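You operate a simulated robot arm through the tools that you are given. There is no shell and no other tool. Be economical: measure what you need, move in short steps, check, and stop when the job is done.

You are at the controls of a simulated two-armed robot. One attempt, no reset.

JOB
Strap the print case shut, both tails drawn to the mark on the lid's note.
Fine: lay each strap over the lid first; no further than the mark; fingers out of the buckles.
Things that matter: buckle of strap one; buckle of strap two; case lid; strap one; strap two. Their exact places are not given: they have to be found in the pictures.

Only the result counts: the job must be done as asked and must still hold three seconds after the hand-in. Knocking over, shifting, dropping, spilling or breaking anything else fails it. Lids that push on must go on centred and level and be pressed home; caps that screw on are set level and turned clockwise until they are tight.

ROBOT AND FRAMES
Two 7-joint arms with two-finger parallel grippers on one trunk, on a base that drives. Base frame: it is fixed to the floor where the robot stands at the start and does not move with it; the origin is under the middle of the robot, x ahead of it, y to its left, z up. Readings come in mm, degrees, newtons and seconds.
The left shoulder is at the start at [50, 177, 1179], the right one opposite. With the tool pointing down near the work surface each hand reaches from about 220 to 700 mm from the robot's upright axis, wherever it stands, measured 20 degrees to its own side. Places, roughly: buckle of strap one [300, 0, 1100]; buckle of strap two [300, -100, 1100]; strap one [300, 0, 1000]; strap two [300, -100, 1000]. Payload 3.43 kg a hand.
The TCP of each hand is the grasp point between the finger pads, 34 mm short of the fingertips. In the tool frame z runs along the fingers and y along their closing line. Largest opening 128 mm; finger width 24, thickness 12; the body of the gripper, 48 by 130 mm, starts 96 mm behind the TCP.
Orientation is that of the tool frame in the base frame, as a unit quaternion [x, y, z, w]. With the fingers straight down and closing along the base's y, the tool's x points along the base's -x, its y along +y and its z along -z.

CONTROLS
- The arms move only by the tool nudge_tool. It takes "left_steps", "right_steps" or both (then of equal length, played together; a hand with none holds still); each is a list that holds one entry, the list of rows, each a list of 7 numbers: the shift along the tool's x, y, z in units of 30 mm (1.0 is 30 mm), then the turn, a rotation vector about the tool's x, y, z in units of 6 degrees (1.0 is 6 degrees), then the opening, from 0 (shut) to 1 (fully open). In form: [[[tx, ty, tz, rx, ry, rz, claw], ...]]. A call has 1 to 8 rows; each row shifts and turns the commanded pose from where the row before left it, along the tool's axes as they then stand. A call with a number of a shift or a turn outside -1 to 1 is refused whole. A row lasts 0.2 s, in which the tool goes at most 50 mm and 8.6 degrees; a call with a longer step from one row to the next is refused whole, and so is a gripper value outside its range. A pose out of reach is approached as far as the arm can. The call stops where the force on the tool passes 70 N (or 10 N more than at its start, if that is more) or the arm is blocked; 0.2 s more then pass. Each finger travels about 108 mm/s and halts on what it meets, pressing with about 22 N; the grip force reading is that of the motor and also rises with nothing between the fingers. The clock runs only during rows and for 0.2 s after the last one: add rows that do not move to give the fingers time. It gives the time, the measured TCP pose, the force on the tool (base axes), the opening and the grip force at its end, in the units of the frame above (readings bear some noise), with the torque about the TCP (base axes, N m) and any sound that the robot's microphone picked up, and new pictures: "show" is both (left out), scene, wrist or none (wrist: the cameras of the hands that moved).
- Cameras (640 x 400 px; columns grow to the right, rows downward): "scene" is now at [153.6, -19.4, 1353.9]; the picture's right is [-0.18, -0.98, 0.00], its down [-0.55, 0.10, -0.83] and it looks along [0.82, -0.15, -0.55] (base axes); focal length 214 px, centre (320, 200). "left" rides on the left gripper at [76, 11, -160] in its tool frame; the picture's right is [-0.15, 0.99, 0.00], its down [-0.88, -0.13, -0.46] and it looks along [-0.45, -0.07, 0.89] (tool axes); focal length 234 px, centre (320, 200). "right" rides on the right gripper at [76, -11, -160] in its tool frame; the picture's right is [0.15, 0.99, 0.00], its down [-0.88, 0.13, -0.46] and it looks along [-0.45, 0.07, 0.89] (tool axes); focal length 234 px, centre (320, 200).
- slide_trunk(by): slides the trunk up (or, below 0, down) by that many mm; the arms and the scene camera ride with it, the base frame stays. It gives what a move gives, with no picture.
- roll_base(legs): drives the robot by 1 to 6 legs, each [ahead, turn to the left] in mm and degrees, along the robot's own axes; the way and the turn of a leg run together, so that a leg with both is an arc; at most 1500 mm and 180 degrees a leg. The arms and the cameras ride along, it lands a little off, and it stops where it bumps. It gives what a move gives, and a new picture of the scene camera.
- turn_head(pan, tilt): turns the head with the scene camera to pan (to the left, within 80 degrees either way) and tilt (down, from -29 to 69), counted from straight ahead of the robot. It gives what a move gives, and a new picture of the scene camera.
- pixel_to_xyz(camera, pixels): for up to 12 pixels [column, row] of the newest picture of that camera ("zoom" is the newest enlarged one), the place [x, y, z] in the base frame of the surface seen there, good to about 2 mm, but the place of the scene camera against the robot may be out by one fixed shift of up to 12 mm in any direction. The clock stands still meanwhile.
- inspect(camera, box): a new picture of the part [left, top, right, bottom] of that camera's present view, enlarged. The clock stands still meanwhile.
- job_done(): hands the job in; it is judged then, once.

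Go step by step. Measure first, check grasps and placings, and put right what went wrong. The budget is 80 turns and 260 pictures, counting those below and the enlarged ones. Unless the task says otherwise, let go and move clear before handing in, and close with one line.

The tools are called after "Call:" as a command line: name --argument value ..., lists and objects as JSON in quotes. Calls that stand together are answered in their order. nudge_tool: Moves the arms, as the interface text tells. Its arguments: {"type":"object","properties":{"left_steps":{"type":"array"},"right_steps":{"type":"array"},"show":{"type":"string","enum":["both","scene","wrist","none"]}},"required":[]} The other tools are called the same way: slide_trunk (by) slides the trunk up or down; roll_base (legs) drives the base; turn_head (pan, tilt) turns the head that bears the scene camera; pixel_to_xyz (camera, pixels) gives the place of the surface under pixels of a picture; inspect (camera, box) takes an enlarged picture of a part of a camera's view; job_done () hands the job in.

At the start:

```text
clock: 0.0
left_eef_pos: [362.4, 90.2, 1275.3]
left_ee_rot: [0.0, 1.0, 0.0, 0.0]
left_contact_force: [-0.8, 1.1, 0.1]
left_ft_torque: [0.0, 0.0, -0.02]
left_grip_width: 128.2
left_grasp_force: 0.0
right_eef_pos: [324.8, -183.6, 1275.8]
right_ee_rot: [0.001, 1.0, 0.001, 0.001]
right_contact_force: [-0.2, -0.5, 0.3]
right_ft_torque: [0.0, 0.02, -0.01]
right_grip_width: 128.0
right_grasp_force: 0.1
trunk travel left (down, up): [-350.0, 51.0]
robot x, y, heading: [3.2, 1.2, 0.0]
head pan, tilt: [-10.5, 33.7]
```

scene: 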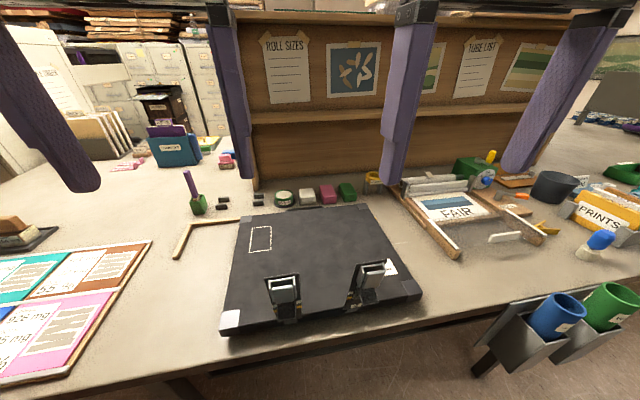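
right: 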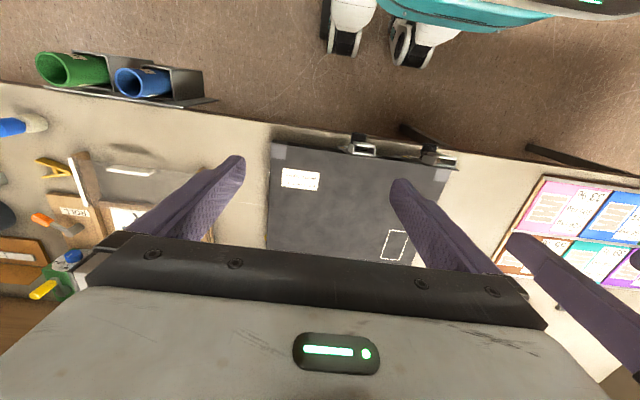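
left: 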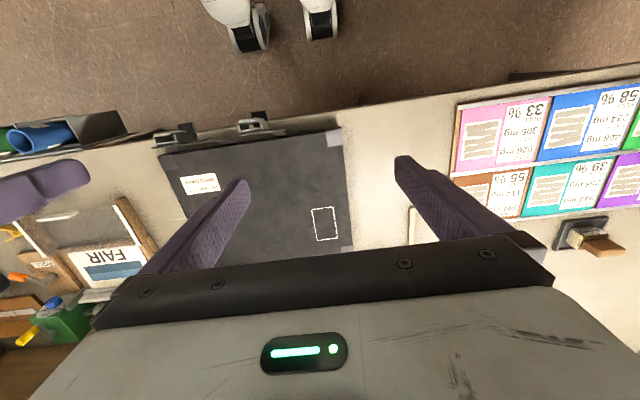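

The case lies flat with two buckles near pixels (285,290) and (370,280) and a white note near (390,268). I can't see the straps yet, so I'll enlarge the relevant areas.

Call:
inspect --camera "scene" --box '[210, 190, 430, 340]'

Call:
inspect --camera "right" --box '[260, 120, 480, 270]'

Call:
inspect --camera "left" --box '[140, 100, 360, 250]'

```text
2.67 times, centred on (320, 265) of scene
```

zoom: 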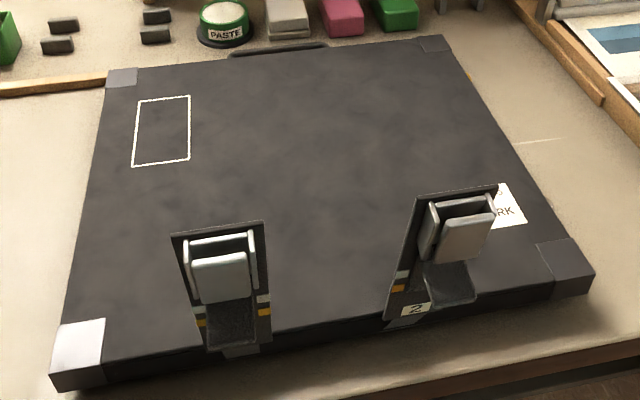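

```text
2.67 times, centred on (370, 195) of right
```

zoom: 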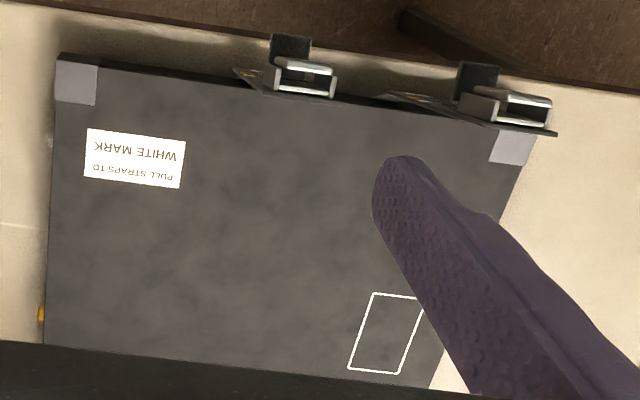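

```text
2.67 times, centred on (250, 175) of left
```

zoom: 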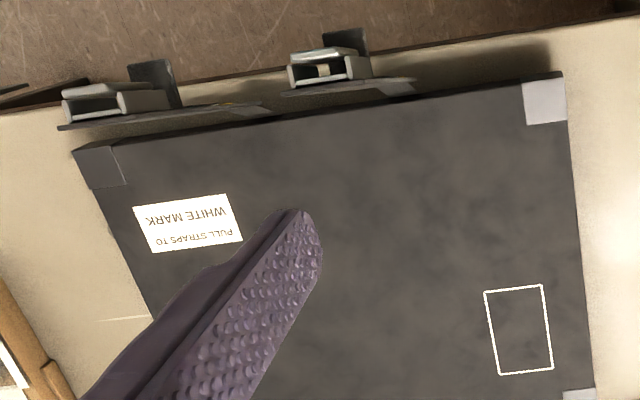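

The straps stand upright at the front edge of the case, each with its buckle facing the robot and white and orange marks at the root. I'll zoom in more and measure.

Call:
inspect --camera "scene" --box '[255, 255, 335, 335]'

Call:
inspect --camera "scene" --box '[335, 245, 415, 325]'

Call:
pixel_to_xyz --camera "scene" --pixels '[[237, 218], [357, 206], [224, 326], [420, 293], [232, 318], [330, 240], [275, 276], [308, 274], [285, 294], [364, 263], [396, 260], [385, 275]]'

Call:
inspect --camera "left" --box '[140, 100, 290, 170]'

```text
5.00 times, centred on (295, 295) of scene
```

zoom: 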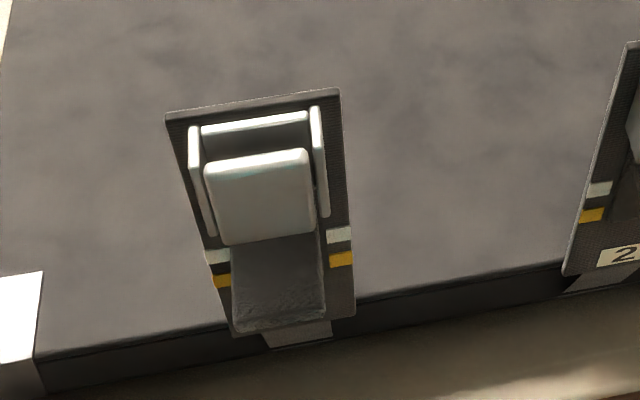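

```text
5.00 times, centred on (375, 285) of scene
```

zoom: 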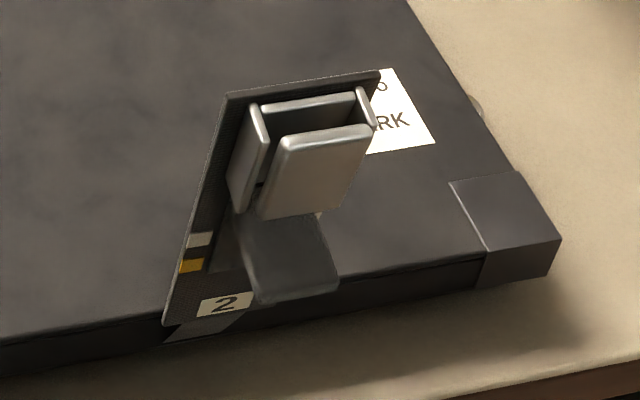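

```text
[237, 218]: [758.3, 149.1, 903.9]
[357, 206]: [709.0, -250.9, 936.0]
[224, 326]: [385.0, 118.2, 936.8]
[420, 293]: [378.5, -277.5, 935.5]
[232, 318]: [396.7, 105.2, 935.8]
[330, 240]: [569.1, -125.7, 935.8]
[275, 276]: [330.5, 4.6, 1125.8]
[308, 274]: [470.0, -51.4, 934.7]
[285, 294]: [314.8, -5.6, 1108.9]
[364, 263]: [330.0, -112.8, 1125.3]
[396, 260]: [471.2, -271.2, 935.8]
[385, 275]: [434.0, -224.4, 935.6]
```

```text
4.27 times, centred on (215, 135) of left
```

zoom: 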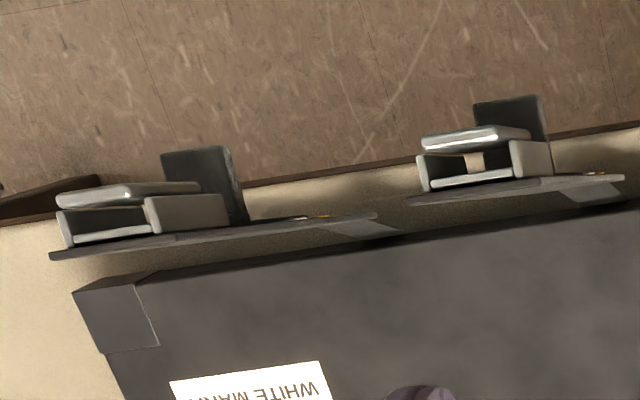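

The panels stand upright about 60 mm in front of the case, and their mechanism isn't clear yet. I'll zoom on each and measure its parts.

Call:
inspect --camera "scene" --box '[265, 265, 315, 345]'

Call:
turn_head --pan 0 --tilt 50

```text
5.00 times, centred on (290, 305) of scene
```

zoom: 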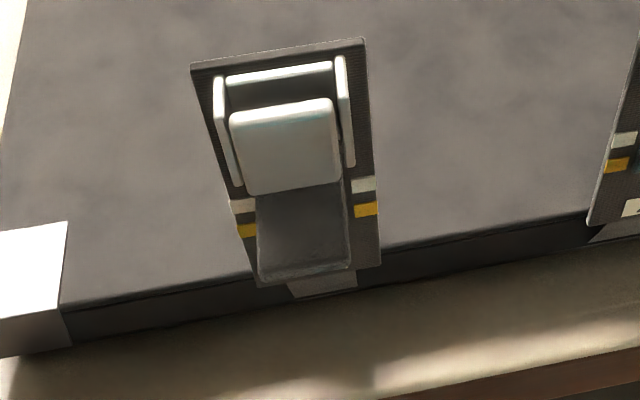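

```text
clock: 0.8
left_eef_pos: [362.2, 90.2, 1276.5]
left_ee_rot: [0.0, 1.0, 0.0, 0.0]
left_contact_force: [1.4, -0.1, 0.6]
left_ft_torque: [0.02, 0.0, -0.02]
left_grip_width: 127.8
left_grasp_force: 0.1
right_eef_pos: [323.9, -184.1, 1275.1]
right_ee_rot: [0.001, 1.0, 0.001, 0.001]
right_contact_force: [0.0, 0.6, 0.1]
right_ft_torque: [0.01, 0.0, 0.03]
right_grip_width: 128.0
right_grasp_force: 0.0
trunk travel left (down, up): [-350.0, 51.0]
robot x, y, heading: [1.6, -1.7, 0.1]
head pan, tilt: [0.0, 50.0]
```

scene: 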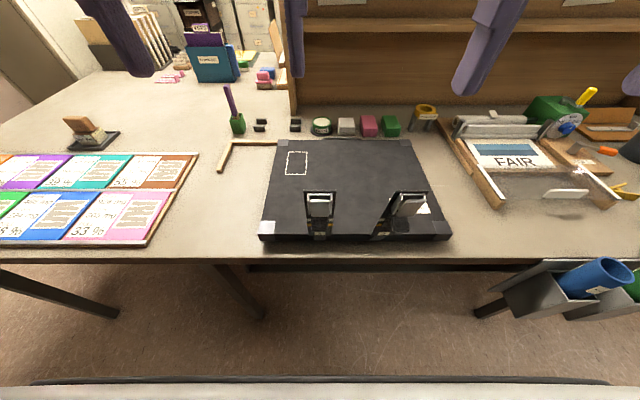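

Call:
inspect --camera "scene" --box '[295, 180, 350, 250]'

Call:
pixel_to_xyz --camera "zoom" --pixels '[[270, 90], [320, 100], [320, 150], [320, 200], [320, 230], [320, 250], [320, 280], [320, 300], [230, 100], [400, 200], [240, 250], [320, 320]]'

Call:
inspect --camera "scene" --box '[370, 180, 435, 250]'

Call:
pixel_to_xyz --camera "zoom" --pixels '[[320, 100], [320, 150], [320, 200], [300, 250], [280, 280], [240, 250], [200, 250], [160, 290], [400, 150], [380, 100], [300, 300], [260, 310]]'

```text
5.71 times, centred on (322, 215) of scene
```

zoom: 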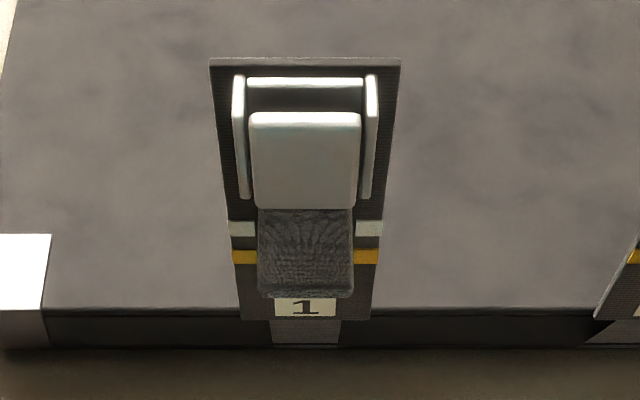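

```text
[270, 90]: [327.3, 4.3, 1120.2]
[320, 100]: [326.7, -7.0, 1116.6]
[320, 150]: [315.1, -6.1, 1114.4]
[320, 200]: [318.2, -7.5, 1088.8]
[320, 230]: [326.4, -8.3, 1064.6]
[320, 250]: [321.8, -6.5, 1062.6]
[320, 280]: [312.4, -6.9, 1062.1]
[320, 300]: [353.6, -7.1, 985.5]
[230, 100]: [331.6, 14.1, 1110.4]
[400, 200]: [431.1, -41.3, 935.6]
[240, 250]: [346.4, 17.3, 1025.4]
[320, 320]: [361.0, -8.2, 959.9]
```

```text
5.71 times, centred on (402, 215) of scene
```

zoom: 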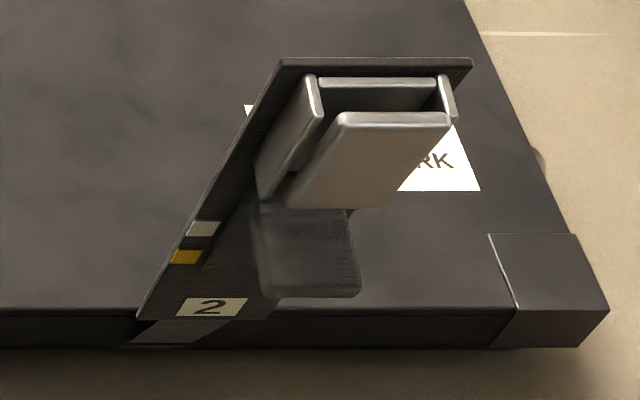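

```text
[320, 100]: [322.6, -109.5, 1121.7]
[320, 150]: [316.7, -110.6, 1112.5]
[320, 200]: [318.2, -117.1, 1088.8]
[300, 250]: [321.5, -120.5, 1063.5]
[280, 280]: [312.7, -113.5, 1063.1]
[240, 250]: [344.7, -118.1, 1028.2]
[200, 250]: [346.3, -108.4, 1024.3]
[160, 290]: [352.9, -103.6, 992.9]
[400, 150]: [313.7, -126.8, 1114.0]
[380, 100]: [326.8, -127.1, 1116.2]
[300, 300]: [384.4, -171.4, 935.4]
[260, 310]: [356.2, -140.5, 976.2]
```

Each strap is a stiff leaf hinged at the case's front edge (x≈362, z≈955), leaning back to x≈330, z≈1126. Its buckle faces me, and a dark tail tab sits above the white mark with orange beyond it. The plan is to swing each leaf onto the lid and then draw each tail to white. I'll back off for arm room and measure with the wrist cameras.

Call:
roll_base --legs '[[-150, 0]]'

Call:
inspect --camera "left" --box '[60, 120, 380, 320]'

Call:
inspect --camera "scene" --box '[270, 120, 470, 245]'

```text
clock: 2.2
left_eef_pos: [211.9, 89.8, 1276.1]
left_ee_rot: [0.0, 1.0, 0.0, 0.0]
left_contact_force: [-0.6, -0.5, 0.0]
left_ft_torque: [-0.03, -0.05, 0.0]
left_grip_width: 128.0
left_grasp_force: 0.1
right_eef_pos: [173.1, -183.6, 1276.1]
right_ee_rot: [0.0, 1.0, 0.001, 0.001]
right_contact_force: [0.6, 0.1, -0.6]
right_ft_torque: [-0.01, -0.05, 0.03]
right_grip_width: 127.9
right_grasp_force: 0.0
trunk travel left (down, up): [-350.0, 51.0]
robot x, y, heading: [-147.3, -2.7, -0.0]
head pan, tilt: [0.0, 50.0]
```

scene: 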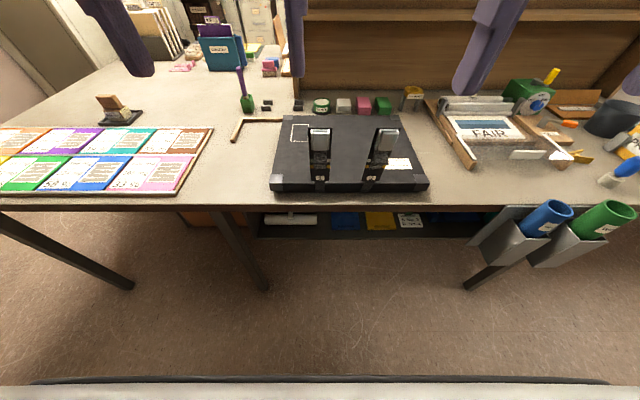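

```text
2.00 times, centred on (220, 220) of left
```

zoom: 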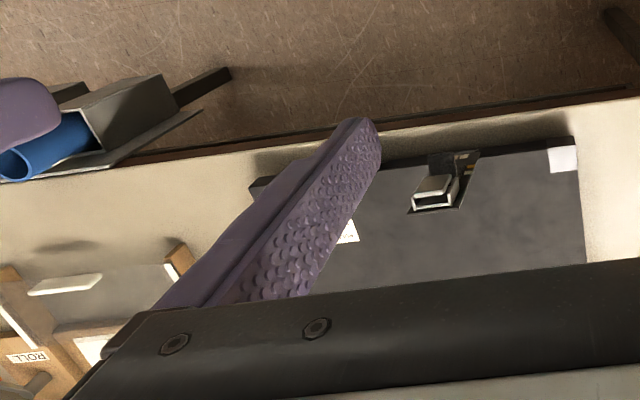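

```text
3.20 times, centred on (370, 182) of scene
```

zoom: 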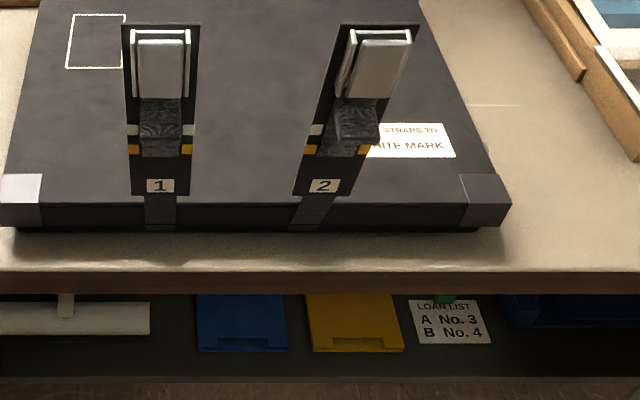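

The wrist and scene views agree: the leaf sits on a narrow strap hinged at the lid's front edge. I'll take some wrist-camera measurements of leaf 1, then pitch the left hand forward so it can hold the leaf by its side edges.

Call:
inspect --camera "left" --box '[240, 180, 320, 230]'

Call:
pixel_to_xyz --camera "left" --pixels '[[266, 226], [291, 224], [299, 196], [275, 200], [278, 211], [325, 195]]'

Call:
nudge_tool --left_steps '[[[0, 0, 0, 0, -1, 0, 1], [0, 0, 0, 0, -1, 0, 1], [0, 0, 0, 0, -1, 0, 1], [0, 0, 0, 0, -1, 0, 1], [0, 0, 0, 0, -1, 0, 1], [0, 0, 0, 0, -1, 0, 1], [0, 0, 0, 0, -1, 0, 1], [0, 0, 0, 0, -1, 0, 1]]]' --show "both"

```text
8.00 times, centred on (280, 205) of left
```

zoom: 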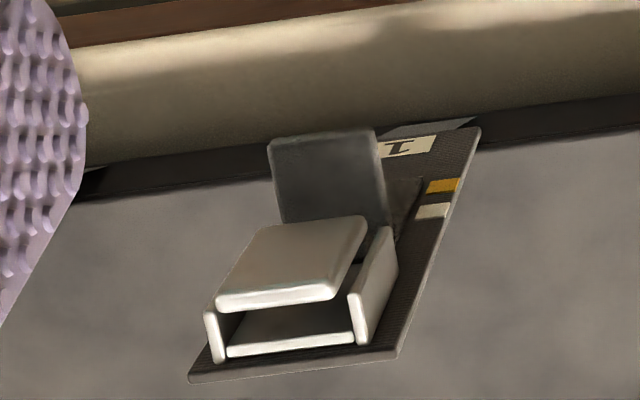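

```text
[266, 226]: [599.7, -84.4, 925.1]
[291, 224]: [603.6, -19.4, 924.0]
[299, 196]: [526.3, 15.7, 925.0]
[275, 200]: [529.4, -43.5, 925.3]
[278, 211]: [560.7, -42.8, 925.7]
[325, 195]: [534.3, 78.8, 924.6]
```

```text
clock: 4.0
left_eef_pos: [213.3, 90.2, 1276.7]
left_ee_rot: [-0.001, 0.913, -0.001, 0.408]
left_contact_force: [0.3, -0.4, 0.2]
left_ft_torque: [0.03, 0.02, 0.01]
left_grip_width: 127.9
left_grasp_force: 0.0
right_eef_pos: [173.7, -183.9, 1275.6]
right_ee_rot: [0.0, 1.0, 0.001, 0.001]
right_contact_force: [-1.1, 0.1, 0.0]
right_ft_torque: [-0.02, -0.04, 0.01]
right_grip_width: 128.1
right_grasp_force: 0.0
trunk travel left (down, up): [-350.0, 51.0]
robot x, y, heading: [-144.8, -2.8, -0.1]
head pan, tilt: [0.0, 50.0]
```

scene: 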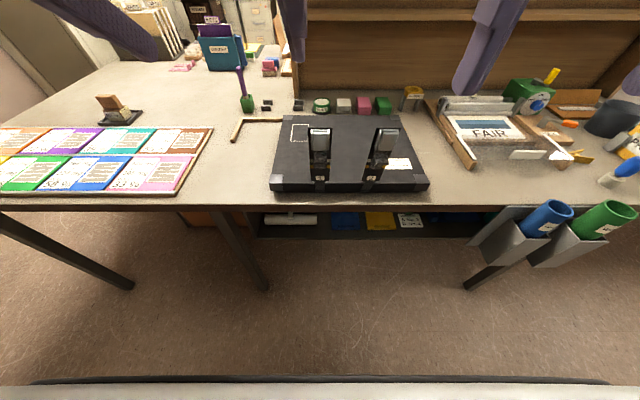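
left: 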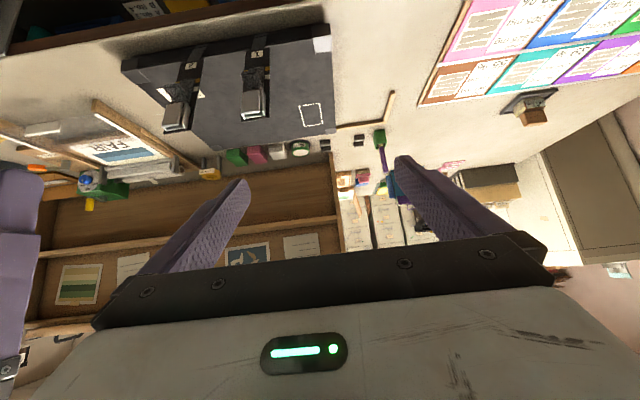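

The hand has pitched 48° and the left view now shows both leaves at (255,90) and (178,105). I'll measure leaf 1 and 2 from this camera, which has no shift error.

Call:
inspect --camera "left" --box '[140, 30, 300, 140]'

Call:
pixel_to_xyz --camera "zoom" --pixels '[[412, 346], [504, 340], [445, 88], [510, 82], [505, 182], [104, 387], [196, 384], [190, 110], [250, 115], [460, 190], [455, 300], [600, 300]]'

```text
3.64 times, centred on (220, 85) of left
```

zoom: 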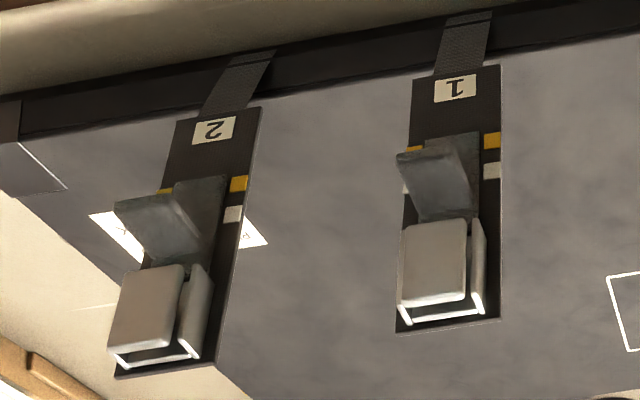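

```text
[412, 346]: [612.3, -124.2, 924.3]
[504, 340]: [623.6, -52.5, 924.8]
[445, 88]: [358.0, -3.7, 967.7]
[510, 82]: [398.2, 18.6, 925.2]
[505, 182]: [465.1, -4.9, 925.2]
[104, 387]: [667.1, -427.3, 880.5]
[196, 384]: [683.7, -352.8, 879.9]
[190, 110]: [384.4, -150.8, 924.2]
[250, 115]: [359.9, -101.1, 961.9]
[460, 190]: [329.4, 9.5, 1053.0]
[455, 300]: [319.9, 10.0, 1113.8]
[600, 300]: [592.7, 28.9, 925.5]
```

Call:
pixel_to_xyz --camera "zoom" --pixels '[[402, 328], [496, 314], [496, 240], [496, 200], [496, 172], [496, 142], [494, 75], [416, 84], [405, 270], [440, 60], [470, 18], [430, 150]]'

Call:
pixel_to_xyz --camera "zoom" --pixels '[[120, 372], [212, 356], [230, 240], [236, 212], [242, 184], [256, 115], [182, 126], [240, 80], [150, 210], [190, 210], [215, 190], [432, 215]]'

```text
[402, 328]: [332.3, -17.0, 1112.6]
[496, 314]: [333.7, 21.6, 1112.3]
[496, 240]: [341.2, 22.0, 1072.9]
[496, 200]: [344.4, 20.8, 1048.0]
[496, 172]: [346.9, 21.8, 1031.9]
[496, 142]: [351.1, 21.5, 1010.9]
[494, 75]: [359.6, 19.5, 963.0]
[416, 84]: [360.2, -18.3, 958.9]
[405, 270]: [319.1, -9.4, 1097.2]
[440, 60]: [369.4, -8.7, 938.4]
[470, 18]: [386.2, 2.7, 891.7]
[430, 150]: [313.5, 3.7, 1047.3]
```

```text
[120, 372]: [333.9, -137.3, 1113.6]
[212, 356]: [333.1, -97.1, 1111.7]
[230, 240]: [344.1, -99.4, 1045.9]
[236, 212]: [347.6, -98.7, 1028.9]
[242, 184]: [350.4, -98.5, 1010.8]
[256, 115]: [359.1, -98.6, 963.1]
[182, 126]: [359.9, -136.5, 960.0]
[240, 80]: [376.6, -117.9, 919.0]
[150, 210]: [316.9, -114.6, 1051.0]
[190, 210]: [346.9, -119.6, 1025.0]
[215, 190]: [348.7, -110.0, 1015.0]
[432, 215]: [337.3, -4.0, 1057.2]
```

Leaf 1 spans y −19..22, from (360, z 957) to (332, z 1115). White is at z≈1032, orange at z≈1011, and the tail tab at z≈1053. I'll finish pitching the left hand level, narrow the opening and bring it over to y≈2.

Call:
nudge_tool --left_steps '[[[0, -0.42, 0, 0, -1, 0, 0.65], [0, -0.42, 0, 0, -1, 0, 0.65], [0, -0.42, 0, 0, -1, 0, 0.65], [0, -0.42, 0, 0, -1, 0, 0.65], [0, -0.42, 0, 0, -1, 0, 0.65], [0, -0.42, 0, 0, -1, 0, 0.65], [0, -0.42, 0, 0, -1, 0, 0.65]]]' --show "none"

Call:
nudge_tool --left_steps '[[[1, 0, 0, 0, 0, 0, 0.65], [1, 0, 0, 0, 0, 0, 0.65], [1, 0, 0, 0, 0, 0, 0.65], [1, 0, 0, 0, 0, 0, 0.65], [1, 0, 0, 0, 0, 0, 0.65], [1, 0, 0, 0, 0, 0, 0.65], [0.9, 0, 0, 0, 0, 0, 0.65]]]' --show "both"

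```text
clock: 5.8
left_eef_pos: [237.9, 44.3, 1299.4]
left_ee_rot: [-0.082, 0.708, -0.002, 0.701]
left_contact_force: [0.0, -0.7, -0.4]
left_ft_torque: [0.05, -0.02, -0.01]
left_grip_width: 83.6
left_grasp_force: 0.0
right_eef_pos: [174.5, -183.0, 1274.6]
right_ee_rot: [0.0, 1.0, 0.0, 0.0]
right_contact_force: [1.0, -0.1, -0.6]
right_ft_torque: [-0.04, 0.0, 0.01]
right_grip_width: 128.0
right_grasp_force: 0.1
trunk travel left (down, up): [-350.0, 51.0]
robot x, y, heading: [-149.5, -0.9, -0.3]
head pan, tilt: [0.0, 50.0]
stopped in row 7 (left hand): the arm was blocked; the commanded pose is now the measured one
```

```text
clock: 7.4
left_eef_pos: [259.1, 44.7, 1125.0]
left_ee_rot: [-0.15, 0.697, -0.007, 0.701]
left_contact_force: [0.9, 0.3, 0.4]
left_ft_torque: [0.0, 0.01, 0.02]
left_grip_width: 83.4
left_grasp_force: 0.0
left hand out of reach, approached as far as the arm can: row 7
right_eef_pos: [174.8, -183.6, 1275.9]
right_ee_rot: [0.0, 1.0, 0.001, 0.001]
right_contact_force: [0.9, 0.2, 0.2]
right_ft_torque: [0.03, -0.02, -0.01]
right_grip_width: 127.9
right_grasp_force: 0.0
trunk travel left (down, up): [-350.0, 51.0]
robot x, y, heading: [-151.3, 1.3, 0.1]
head pan, tilt: [0.0, 50.0]
stopped in row 7 (left hand): the arm was blocked; the commanded pose is now the measured one
```

scene: 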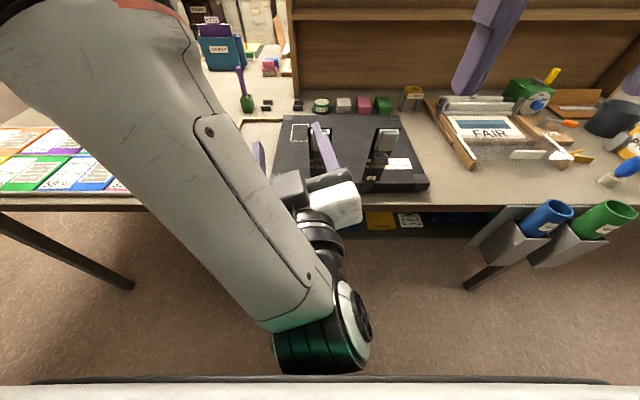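
left: 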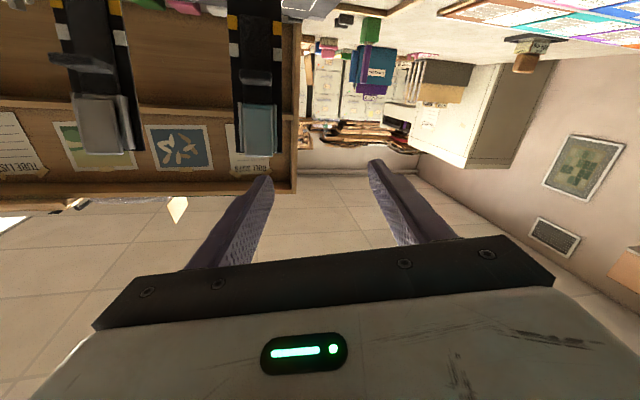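

The arm is folded too tightly: it blocked at yaw ≈12° and is reported out of reach. The base needs more room, so I'll roll back another 120 mm.

Call:
roll_base --legs '[[-120, 0]]'

```text
clock: 8.7
left_eef_pos: [139.9, 45.6, 1126.1]
left_ee_rot: [-0.148, 0.696, -0.009, 0.702]
left_contact_force: [0.5, -0.3, 0.3]
left_ft_torque: [0.03, 0.01, -0.01]
left_grip_width: 83.3
left_grasp_force: 0.0
right_eef_pos: [53.9, -183.3, 1276.0]
right_ee_rot: [0.0, 1.0, 0.001, 0.002]
right_contact_force: [0.0, 0.1, 0.2]
right_ft_torque: [0.02, -0.03, -0.03]
right_grip_width: 128.0
right_grasp_force: 0.0
trunk travel left (down, up): [-350.0, 51.0]
robot x, y, heading: [-271.3, -0.9, -0.1]
head pan, tilt: [0.0, 50.0]
```

scene: 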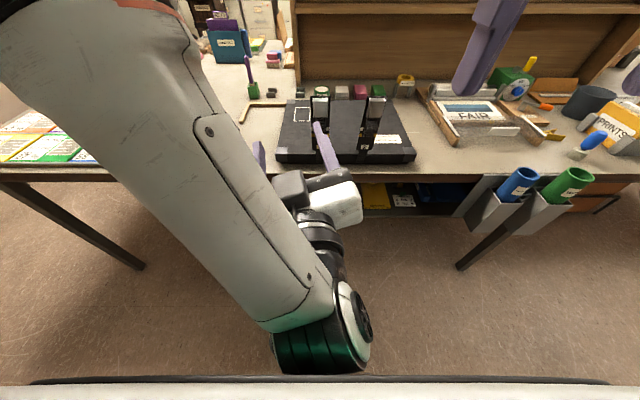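

The hand now has about 11° of yaw and 12° of roll error. I'll correct both while extending to x≈250, y≈2, z≈1070, short of the leaf.

Call:
nudge_tool --left_steps '[[[0, 0, 0.9, 0.62, 0.1, 0.7, 0.6], [0, 0, 0.9, 0.62, 0.1, 0.7, 0.6], [0, 0, 0.9, 0.62, 0.1, 0.7, 0.6], [0.6, -0.8, 0.6, 0, 0, 0, 0.6], [0.6, -0.8, 0.4, 0, 0, 0, 0.6], [0.6, 0, 0, 0, 0, 0, 0.6]]]' --show "wrist"

```text
clock: 10.1
left_eef_pos: [249.7, 9.2, 1070.3]
left_ee_rot: [-0.003, 0.715, 0.0, 0.699]
left_contact_force: [0.4, -0.8, 0.5]
left_ft_torque: [0.01, 0.02, 0.0]
left_grip_width: 76.9
left_grasp_force: 0.1
right_eef_pos: [55.3, -184.4, 1274.8]
right_ee_rot: [0.0, 1.0, 0.0, 0.0]
right_contact_force: [-0.6, -0.1, -1.2]
right_ft_torque: [-0.03, 0.02, -0.01]
right_grip_width: 127.8
right_grasp_force: 0.0
trunk travel left (down, up): [-350.0, 51.0]
robot x, y, heading: [-266.6, 2.7, 0.2]
head pan, tilt: [0.0, 50.0]
```

left: 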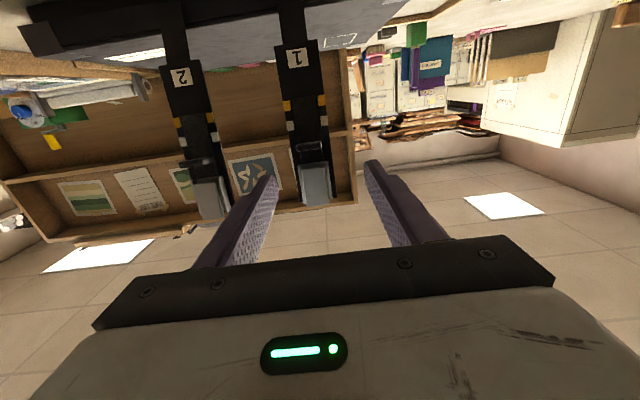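

The hand is level and the leaf (310,150) lies between the fingers. I'll advance so the fingertips straddle its edges, shift 7 mm to the right, and close gently.

Call:
nudge_tool --left_steps '[[[0, -0.23, 0.8, 0, 0, 0, 0.6], [0, 0, 0.8, 0, 0, 0, 0.6], [0, 0, 0.55, 0, 0, 0, 0.6], [0, 0, 0, 0, 0, 0, 0.6]]]' --show "both"

```text
clock: 11.1
left_eef_pos: [313.4, 1.6, 1067.9]
left_ee_rot: [-0.003, 0.715, 0.0, 0.699]
left_contact_force: [0.2, -1.0, -0.5]
left_ft_torque: [-0.03, -0.02, 0.02]
left_grip_width: 76.7
left_grasp_force: 0.0
right_eef_pos: [53.9, -183.5, 1275.0]
right_ee_rot: [0.0, 1.0, 0.0, 0.001]
right_contact_force: [0.0, -0.2, 0.1]
right_ft_torque: [0.01, 0.0, 0.0]
right_grip_width: 127.9
right_grasp_force: 0.2
trunk travel left (down, up): [-350.0, 51.0]
robot x, y, heading: [-268.5, 0.7, 0.2]
head pan, tilt: [0.0, 50.0]
```

scene: 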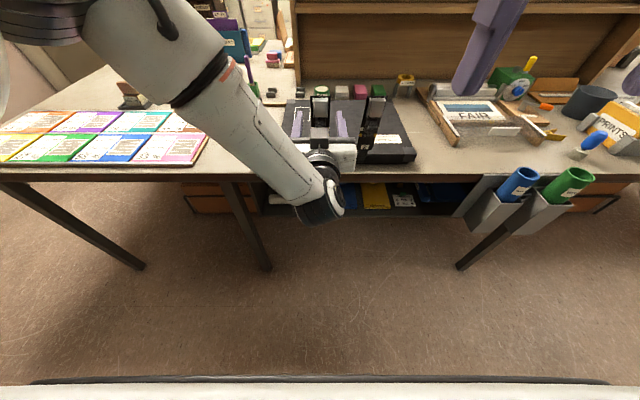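
left: 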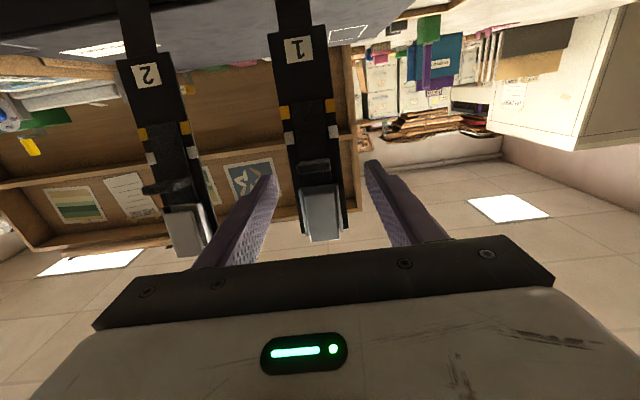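

Everything is centred between the fingers, so I'll close now.

Call:
nudge_tool --left_steps '[[[0, 0, 0, 0, 0, 0, 0.31], [0, 0, 0, 0, 0, 0, 0.31], [0, 0, 0, 0, 0, 0, 0.25], [0, 0, 0, 0, 0, 0, 0.25]]]' --show "both"

Call:
inspect --camera "left" --box '[220, 20, 420, 260]'

```text
clock: 12.1
left_eef_pos: [313.6, 0.5, 1067.0]
left_ee_rot: [-0.001, 0.715, -0.001, 0.699]
left_contact_force: [-0.1, -8.2, 0.2]
left_ft_torque: [0.13, -0.03, -0.41]
left_grip_width: 43.6
left_grasp_force: 22.2
right_eef_pos: [55.0, -184.7, 1275.3]
right_ee_rot: [0.001, 1.0, 0.002, 0.0]
right_contact_force: [0.1, 0.1, -1.5]
right_ft_torque: [0.03, 0.01, -0.01]
right_grip_width: 127.9
right_grasp_force: 0.1
trunk travel left (down, up): [-350.0, 51.0]
robot x, y, heading: [-272.0, 0.8, 0.2]
head pan, tilt: [0.0, 50.0]
```

scene: 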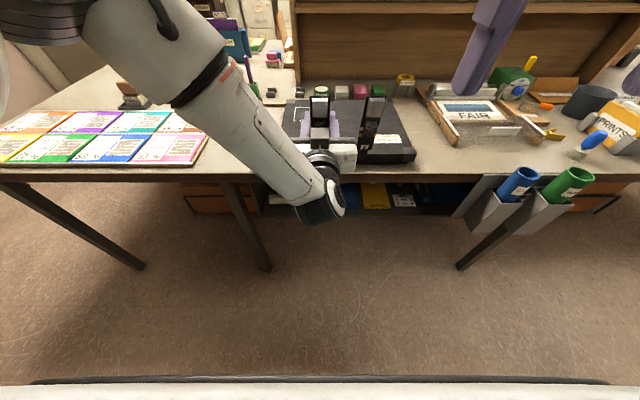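
left: 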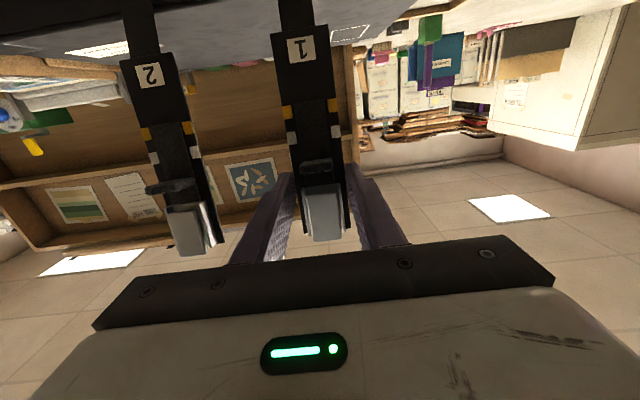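

```text
1.67 times, centred on (320, 140) of left
```

zoom: 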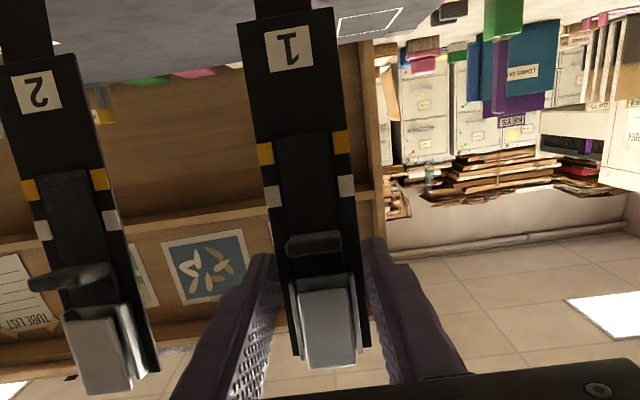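

The fingers hold leaf 1 by its edges at 43.6 mm, clear of the buckle frame. I'll start swinging it about the hinge (guess x≈378, z≈918), a few degrees at first to check forces.

Call:
nudge_tool --left_steps '[[[-0.21, 0, 0.527, 0, 1, 0, 0.25], [-0.21, 0, 0.527, 0, 1, 0, 0.25], [-0.21, 0, 0.527, 0, 1, 0, 0.25]]]' --show "both"

```text
clock: 12.9
left_eef_pos: [361.0, 1.4, 1077.1]
left_ee_rot: [-0.002, 0.819, 0.0, 0.574]
left_contact_force: [-4.9, -5.1, 0.4]
left_ft_torque: [0.55, 0.58, -0.5]
left_grip_width: 43.3
left_grasp_force: 21.9
right_eef_pos: [55.5, -184.8, 1274.9]
right_ee_rot: [-0.001, 1.0, 0.002, 0.0]
right_contact_force: [0.7, 0.6, 0.1]
right_ft_torque: [-0.02, 0.02, -0.02]
right_grip_width: 128.0
right_grasp_force: 0.0
trunk travel left (down, up): [-350.0, 51.0]
robot x, y, heading: [-270.9, 1.2, 0.2]
head pan, tilt: [0.0, 50.0]
```

scene: 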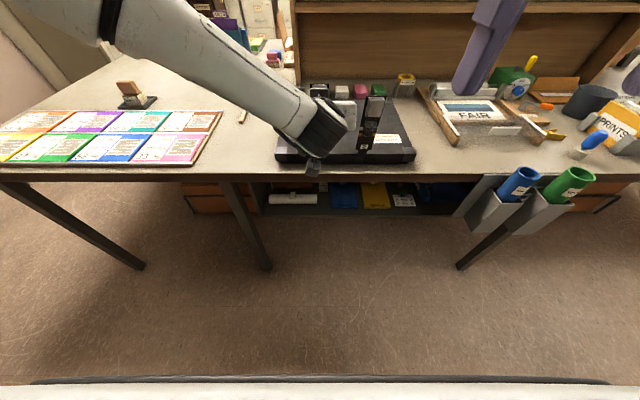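
left: 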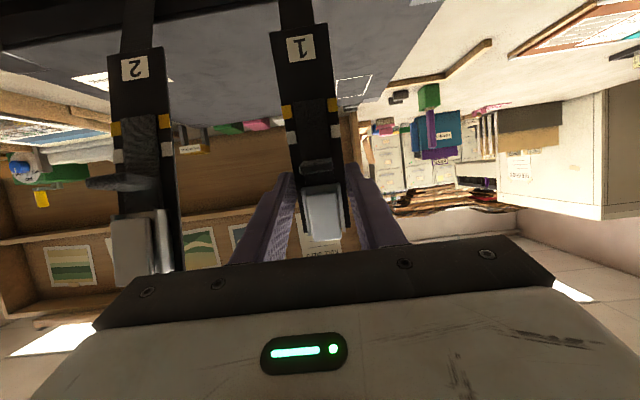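

Forces stay small (5 N) and leaf 1 is turning with the hand. I'll continue.

Call:
nudge_tool --left_steps '[[[-0.21, 0, 0.527, 0, 1, 0, 0.25], [-0.21, 0, 0.527, 0, 1, 0, 0.25], [-0.21, 0, 0.527, 0, 1, 0, 0.25], [-0.21, 0, 0.527, 0, 1, 0, 0.25], [-0.21, 0, 0.527, 0, 1, 0, 0.25]]]' --show "both"

```text
clock: 14.1
left_eef_pos: [445.6, -0.2, 1063.9]
left_ee_rot: [0.0, 0.939, -0.002, 0.344]
left_contact_force: [-5.8, 0.3, -16.1]
left_ft_torque: [0.51, -0.03, -0.48]
left_grip_width: 43.6
left_grasp_force: 22.0
right_eef_pos: [56.0, -183.0, 1274.7]
right_ee_rot: [0.0, 1.0, 0.001, -0.001]
right_contact_force: [-0.2, 0.0, -0.4]
right_ft_torque: [0.0, 0.05, 0.02]
right_grip_width: 128.2
right_grasp_force: 0.1
trunk travel left (down, up): [-350.0, 51.0]
robot x, y, heading: [-271.6, -1.6, 0.3]
head pan, tilt: [0.0, 50.0]
```

scene: 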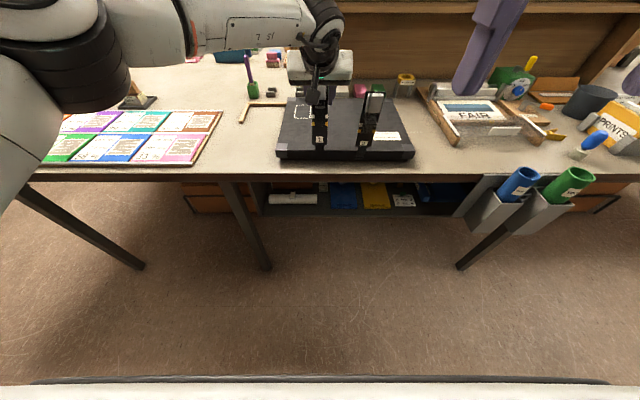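
left: 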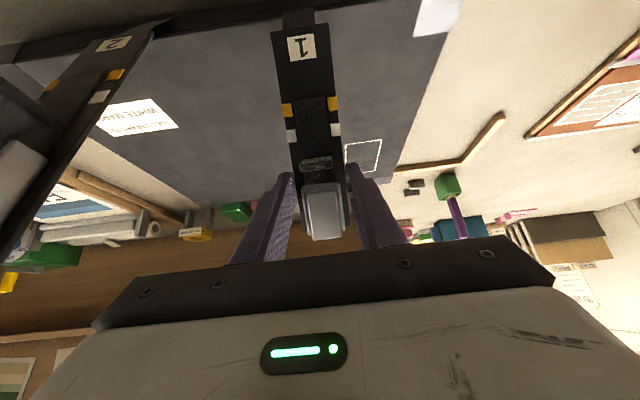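

Force is now 16 N downward, so my arc is slightly too high or far out. I'll measure the leaf's present line before refining.

Call:
pixel_to_xyz --camera "left" --pixels '[[280, 85], [326, 82], [292, 137], [335, 130], [300, 22], [300, 48], [345, 205], [300, 135], [303, 12]]'

```text
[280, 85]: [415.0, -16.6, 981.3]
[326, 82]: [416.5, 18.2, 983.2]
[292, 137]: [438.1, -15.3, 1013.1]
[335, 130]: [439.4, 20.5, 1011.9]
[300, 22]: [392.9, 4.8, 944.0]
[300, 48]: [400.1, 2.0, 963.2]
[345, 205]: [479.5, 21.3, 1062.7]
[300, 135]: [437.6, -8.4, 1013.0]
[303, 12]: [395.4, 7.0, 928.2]
```

The refined hinge is about (371, 922), so I'll tighten the arc by a few millimetres and swing 36° more.

Call:
nudge_tool --left_steps '[[[-0.05, 0, 0.52, 0, 1, 0, 0.25], [-0.12, 0, 0.52, 0, 1, 0, 0.25], [-0.18, 0, 0.52, 0, 1, 0, 0.25], [-0.18, 0, 0.52, 0, 1, 0, 0.25], [-0.18, 0, 0.52, 0, 1, 0, 0.25], [-0.18, 0, 0.52, 0, 1, 0, 0.25]]]' --show "both"

```text
clock: 15.5
left_eef_pos: [408.2, 19.6, 1014.8]
left_ee_rot: [-0.002, 0.99, -0.002, 0.138]
left_contact_force: [16.4, -6.6, 11.2]
left_ft_torque: [-0.37, -0.87, -0.25]
left_grip_width: 43.7
left_grasp_force: 21.9
left hand out of reach, approached as far as the arm can: row 2, 3, 4, 5, 6
right_eef_pos: [56.5, -184.2, 1276.0]
right_ee_rot: [0.0, 1.0, 0.001, 0.0]
right_contact_force: [0.5, 0.8, 0.4]
right_ft_torque: [-0.03, 0.0, -0.04]
right_grip_width: 127.9
right_grasp_force: 0.1
trunk travel left (down, up): [-350.0, 51.0]
robot x, y, heading: [-269.3, -0.4, 0.1]
head pan, tilt: [0.0, 50.0]
```

scene: 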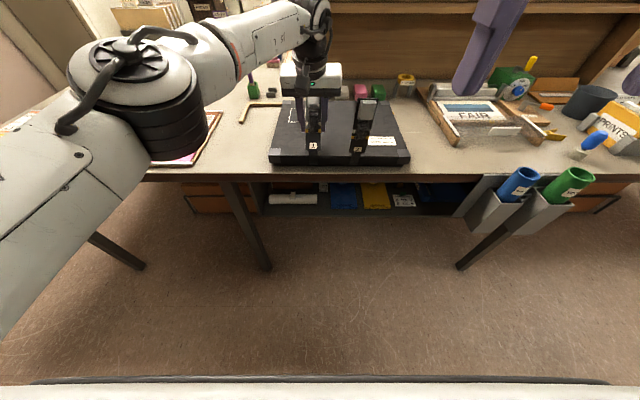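
left: 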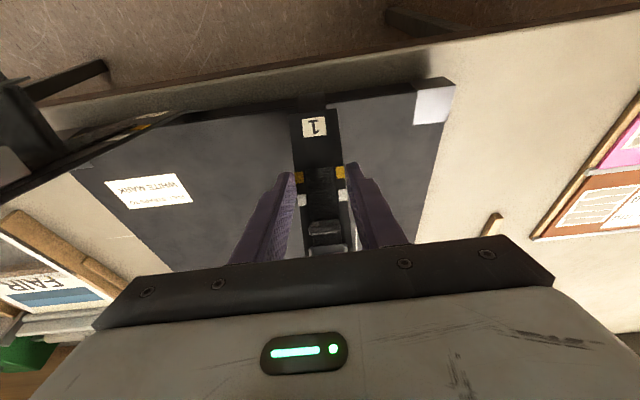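

The arm ran out of reach and got pulled back to x=408, y=20, with about 16 N on the tool. I'll look at the leaf and at whether the case moved before doing anything else.

Call:
pixel_to_xyz --camera "left" --pixels '[[295, 140], [338, 138], [303, 199], [342, 193], [312, 98], [415, 122], [453, 86], [110, 185], [190, 200], [330, 105]]'

Call:
inspect --camera "scene" --box '[255, 70, 425, 180]'

```text
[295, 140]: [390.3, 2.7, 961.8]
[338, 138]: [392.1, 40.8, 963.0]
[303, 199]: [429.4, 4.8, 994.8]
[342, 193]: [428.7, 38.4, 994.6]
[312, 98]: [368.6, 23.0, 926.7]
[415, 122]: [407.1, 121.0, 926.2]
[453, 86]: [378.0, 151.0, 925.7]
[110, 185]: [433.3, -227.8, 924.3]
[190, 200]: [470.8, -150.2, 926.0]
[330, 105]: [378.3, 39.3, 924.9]
```

```text
3.64 times, centred on (340, 125) of scene
```

zoom: 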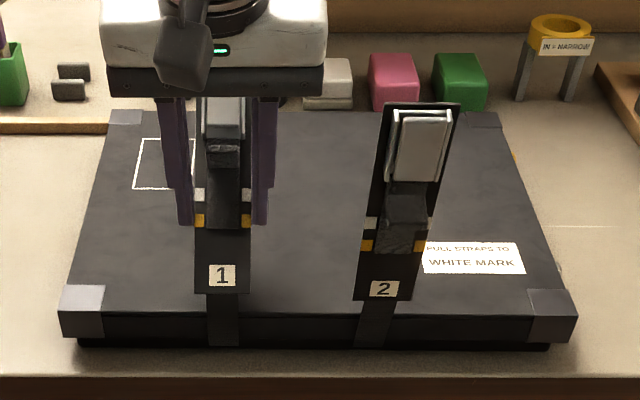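

The case was dragged about 17 mm toward me and 20 mm to the left because the hand was past its reach. I'll restore that later. The leaf is 49° past upright, so I'll open the fingers in place and let it fall onto the lid.

Call:
nudge_tool --left_steps '[[[0, 0, 0, 0, 0, 0, 0.6], [0, 0, 0, 0, 0, 0, 0.6], [0, 0, 0, 0, 0, 0, 0.6], [0, 0, 0, 0, 0, 0, 0.6]]]' --show "both"

Call:
inspect --camera "scene" --box '[255, 70, 425, 180]'

```text
clock: 16.5
left_eef_pos: [405.0, 19.3, 1014.0]
left_ee_rot: [-0.002, 0.991, 0.001, 0.134]
left_contact_force: [1.1, -0.5, -0.9]
left_ft_torque: [0.02, 0.03, 0.01]
left_grip_width: 76.9
left_grasp_force: 0.0
right_eef_pos: [54.8, -183.4, 1275.6]
right_ee_rot: [-0.001, 1.0, 0.001, 0.001]
right_contact_force: [-0.6, 0.9, 0.5]
right_ft_torque: [0.01, -0.02, -0.01]
right_grip_width: 127.7
right_grasp_force: 0.0
trunk travel left (down, up): [-350.0, 51.0]
robot x, y, heading: [-273.2, 3.9, 0.3]
head pan, tilt: [0.0, 50.0]
```

scene: 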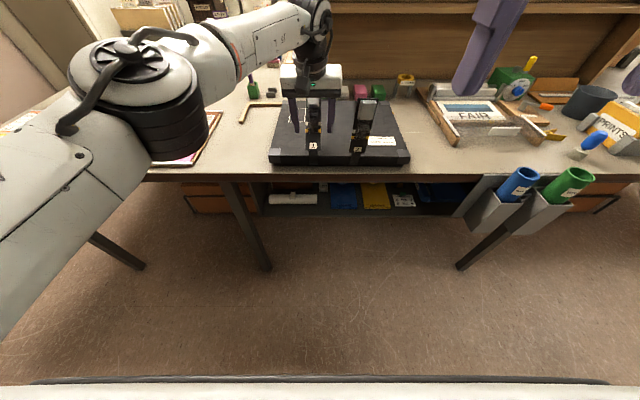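
left: 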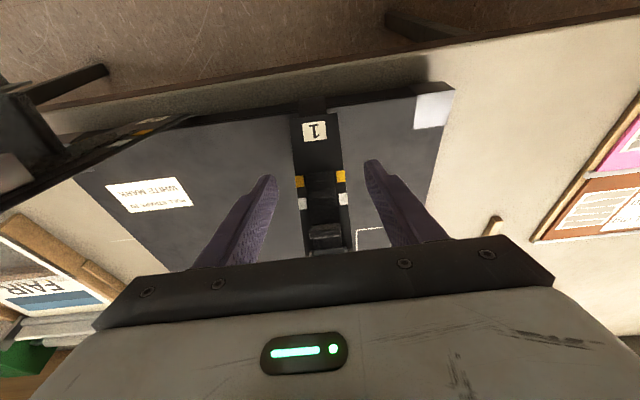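

```text
3.64 times, centred on (340, 125) of scene
```

zoom: 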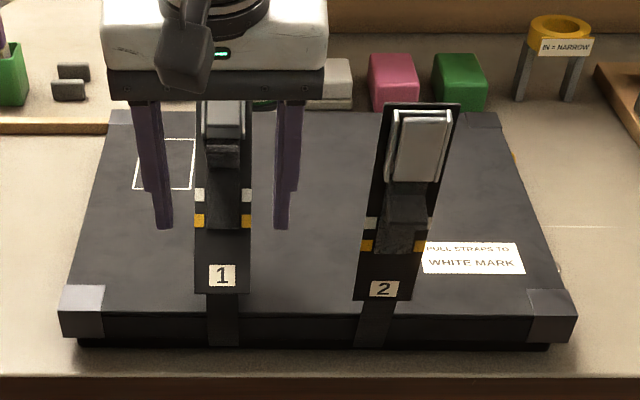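

The hinge has friction, so leaf 1 holds still at 49°. I'll back the hand off along its fingers, then drive forward to regain reach.

Call:
nudge_tool --left_steps '[[[0, 0, -1, 0, 0, 0, 0.6], [0, 0, -1, 0, 0, 0, 0.6], [0, 0, -1, 0, 0, 0, 0.6], [0, 0, -1, 0, 0, 0, 0.6], [0, 0, -1, 0, 0, 0, 0.6], [0, 0, 0, 0, 0, 0, 0.6]]]' --show "none"

Call:
roll_base --legs '[[140, 0]]'

```text
clock: 17.9
left_eef_pos: [364.8, 20.2, 1158.5]
left_ee_rot: [-0.003, 0.991, 0.0, 0.133]
left_contact_force: [1.0, -0.7, -0.3]
left_ft_torque: [-0.01, -0.01, 0.01]
left_grip_width: 76.7
left_grasp_force: 0.1
right_eef_pos: [56.8, -183.3, 1274.6]
right_ee_rot: [0.0, 1.0, 0.001, -0.002]
right_contact_force: [-0.4, -0.9, 0.9]
right_ft_torque: [-0.02, 0.01, -0.01]
right_grip_width: 128.3
right_grasp_force: 0.1
trunk travel left (down, up): [-350.0, 51.0]
robot x, y, heading: [-269.4, -1.9, 0.0]
head pan, tilt: [0.0, 50.0]
```

```text
clock: 19.2
left_eef_pos: [505.6, 19.6, 1158.0]
left_ee_rot: [-0.003, 0.991, 0.0, 0.133]
left_contact_force: [-0.9, 0.0, 0.5]
left_ft_torque: [0.02, 0.02, 0.0]
left_grip_width: 76.9
left_grasp_force: 0.1
right_eef_pos: [195.5, -182.3, 1274.2]
right_ee_rot: [0.0, 1.0, 0.001, 0.0]
right_contact_force: [0.2, 0.2, 0.2]
right_ft_torque: [0.0, 0.02, 0.0]
right_grip_width: 127.9
right_grasp_force: 0.0
trunk travel left (down, up): [-350.0, 51.0]
robot x, y, heading: [-129.2, 1.9, 0.1]
head pan, tilt: [0.0, 50.0]
```

scene: 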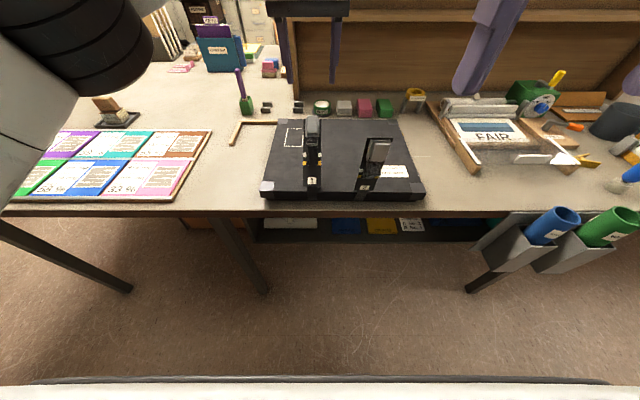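

The hand is above the leaf at x=505. I'll bring it back, pitch it to 45°, and set it up 80 mm off the leaf along the finger direction.

Call:
nudge_tool --left_steps '[[[0.92, 0.06, 0.21, 0, 0, 0, 0.6], [0.92, 0, 0.21, 0, 0, 0, 0.6], [0.92, 0, 0.21, 0, 0, 0, 0.6], [0.92, 0, 0.21, 0, 0, 0, 0.6], [0.92, 0, 0.21, 0, -1, 0, 0.6], [0, 0, 0, 0, -1, 0, 0.6], [0, 0, 0, 0, -1, 0, 0.6], [0, 0, 0, 0, -1, 0, 0.6]]]' --show "wrist"

```text
clock: 21.0
left_eef_pos: [378.3, 22.1, 1091.7]
left_ee_rot: [-0.003, 0.941, 0.0, 0.338]
left_contact_force: [-0.4, 0.1, -0.7]
left_ft_torque: [0.0, -0.01, 0.0]
left_grip_width: 76.9
left_grasp_force: 0.1
right_eef_pos: [194.4, -183.1, 1276.4]
right_ee_rot: [0.0, 1.0, 0.002, 0.001]
right_contact_force: [-0.3, -0.3, -0.4]
right_ft_torque: [-0.01, 0.0, -0.02]
right_grip_width: 128.0
right_grasp_force: 0.1
trunk travel left (down, up): [-350.0, 51.0]
robot x, y, heading: [-130.6, -0.4, 0.1]
head pan, tilt: [0.0, 50.0]
```

left: 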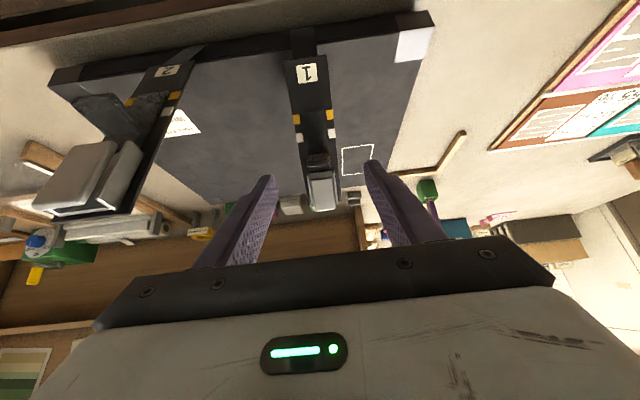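

Call:
pixel_to_xyz --camera "left" --pixels '[[300, 140], [333, 134], [335, 150], [294, 95], [326, 90], [303, 40], [340, 208], [305, 210], [411, 40], [165, 110]]'

```text
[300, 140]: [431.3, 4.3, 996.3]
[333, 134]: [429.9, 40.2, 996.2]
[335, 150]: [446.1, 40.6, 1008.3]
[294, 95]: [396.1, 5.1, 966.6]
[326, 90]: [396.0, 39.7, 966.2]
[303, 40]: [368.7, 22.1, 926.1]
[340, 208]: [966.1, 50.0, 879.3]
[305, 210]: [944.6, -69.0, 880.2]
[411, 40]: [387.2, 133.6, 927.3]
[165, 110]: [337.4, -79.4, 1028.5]
```

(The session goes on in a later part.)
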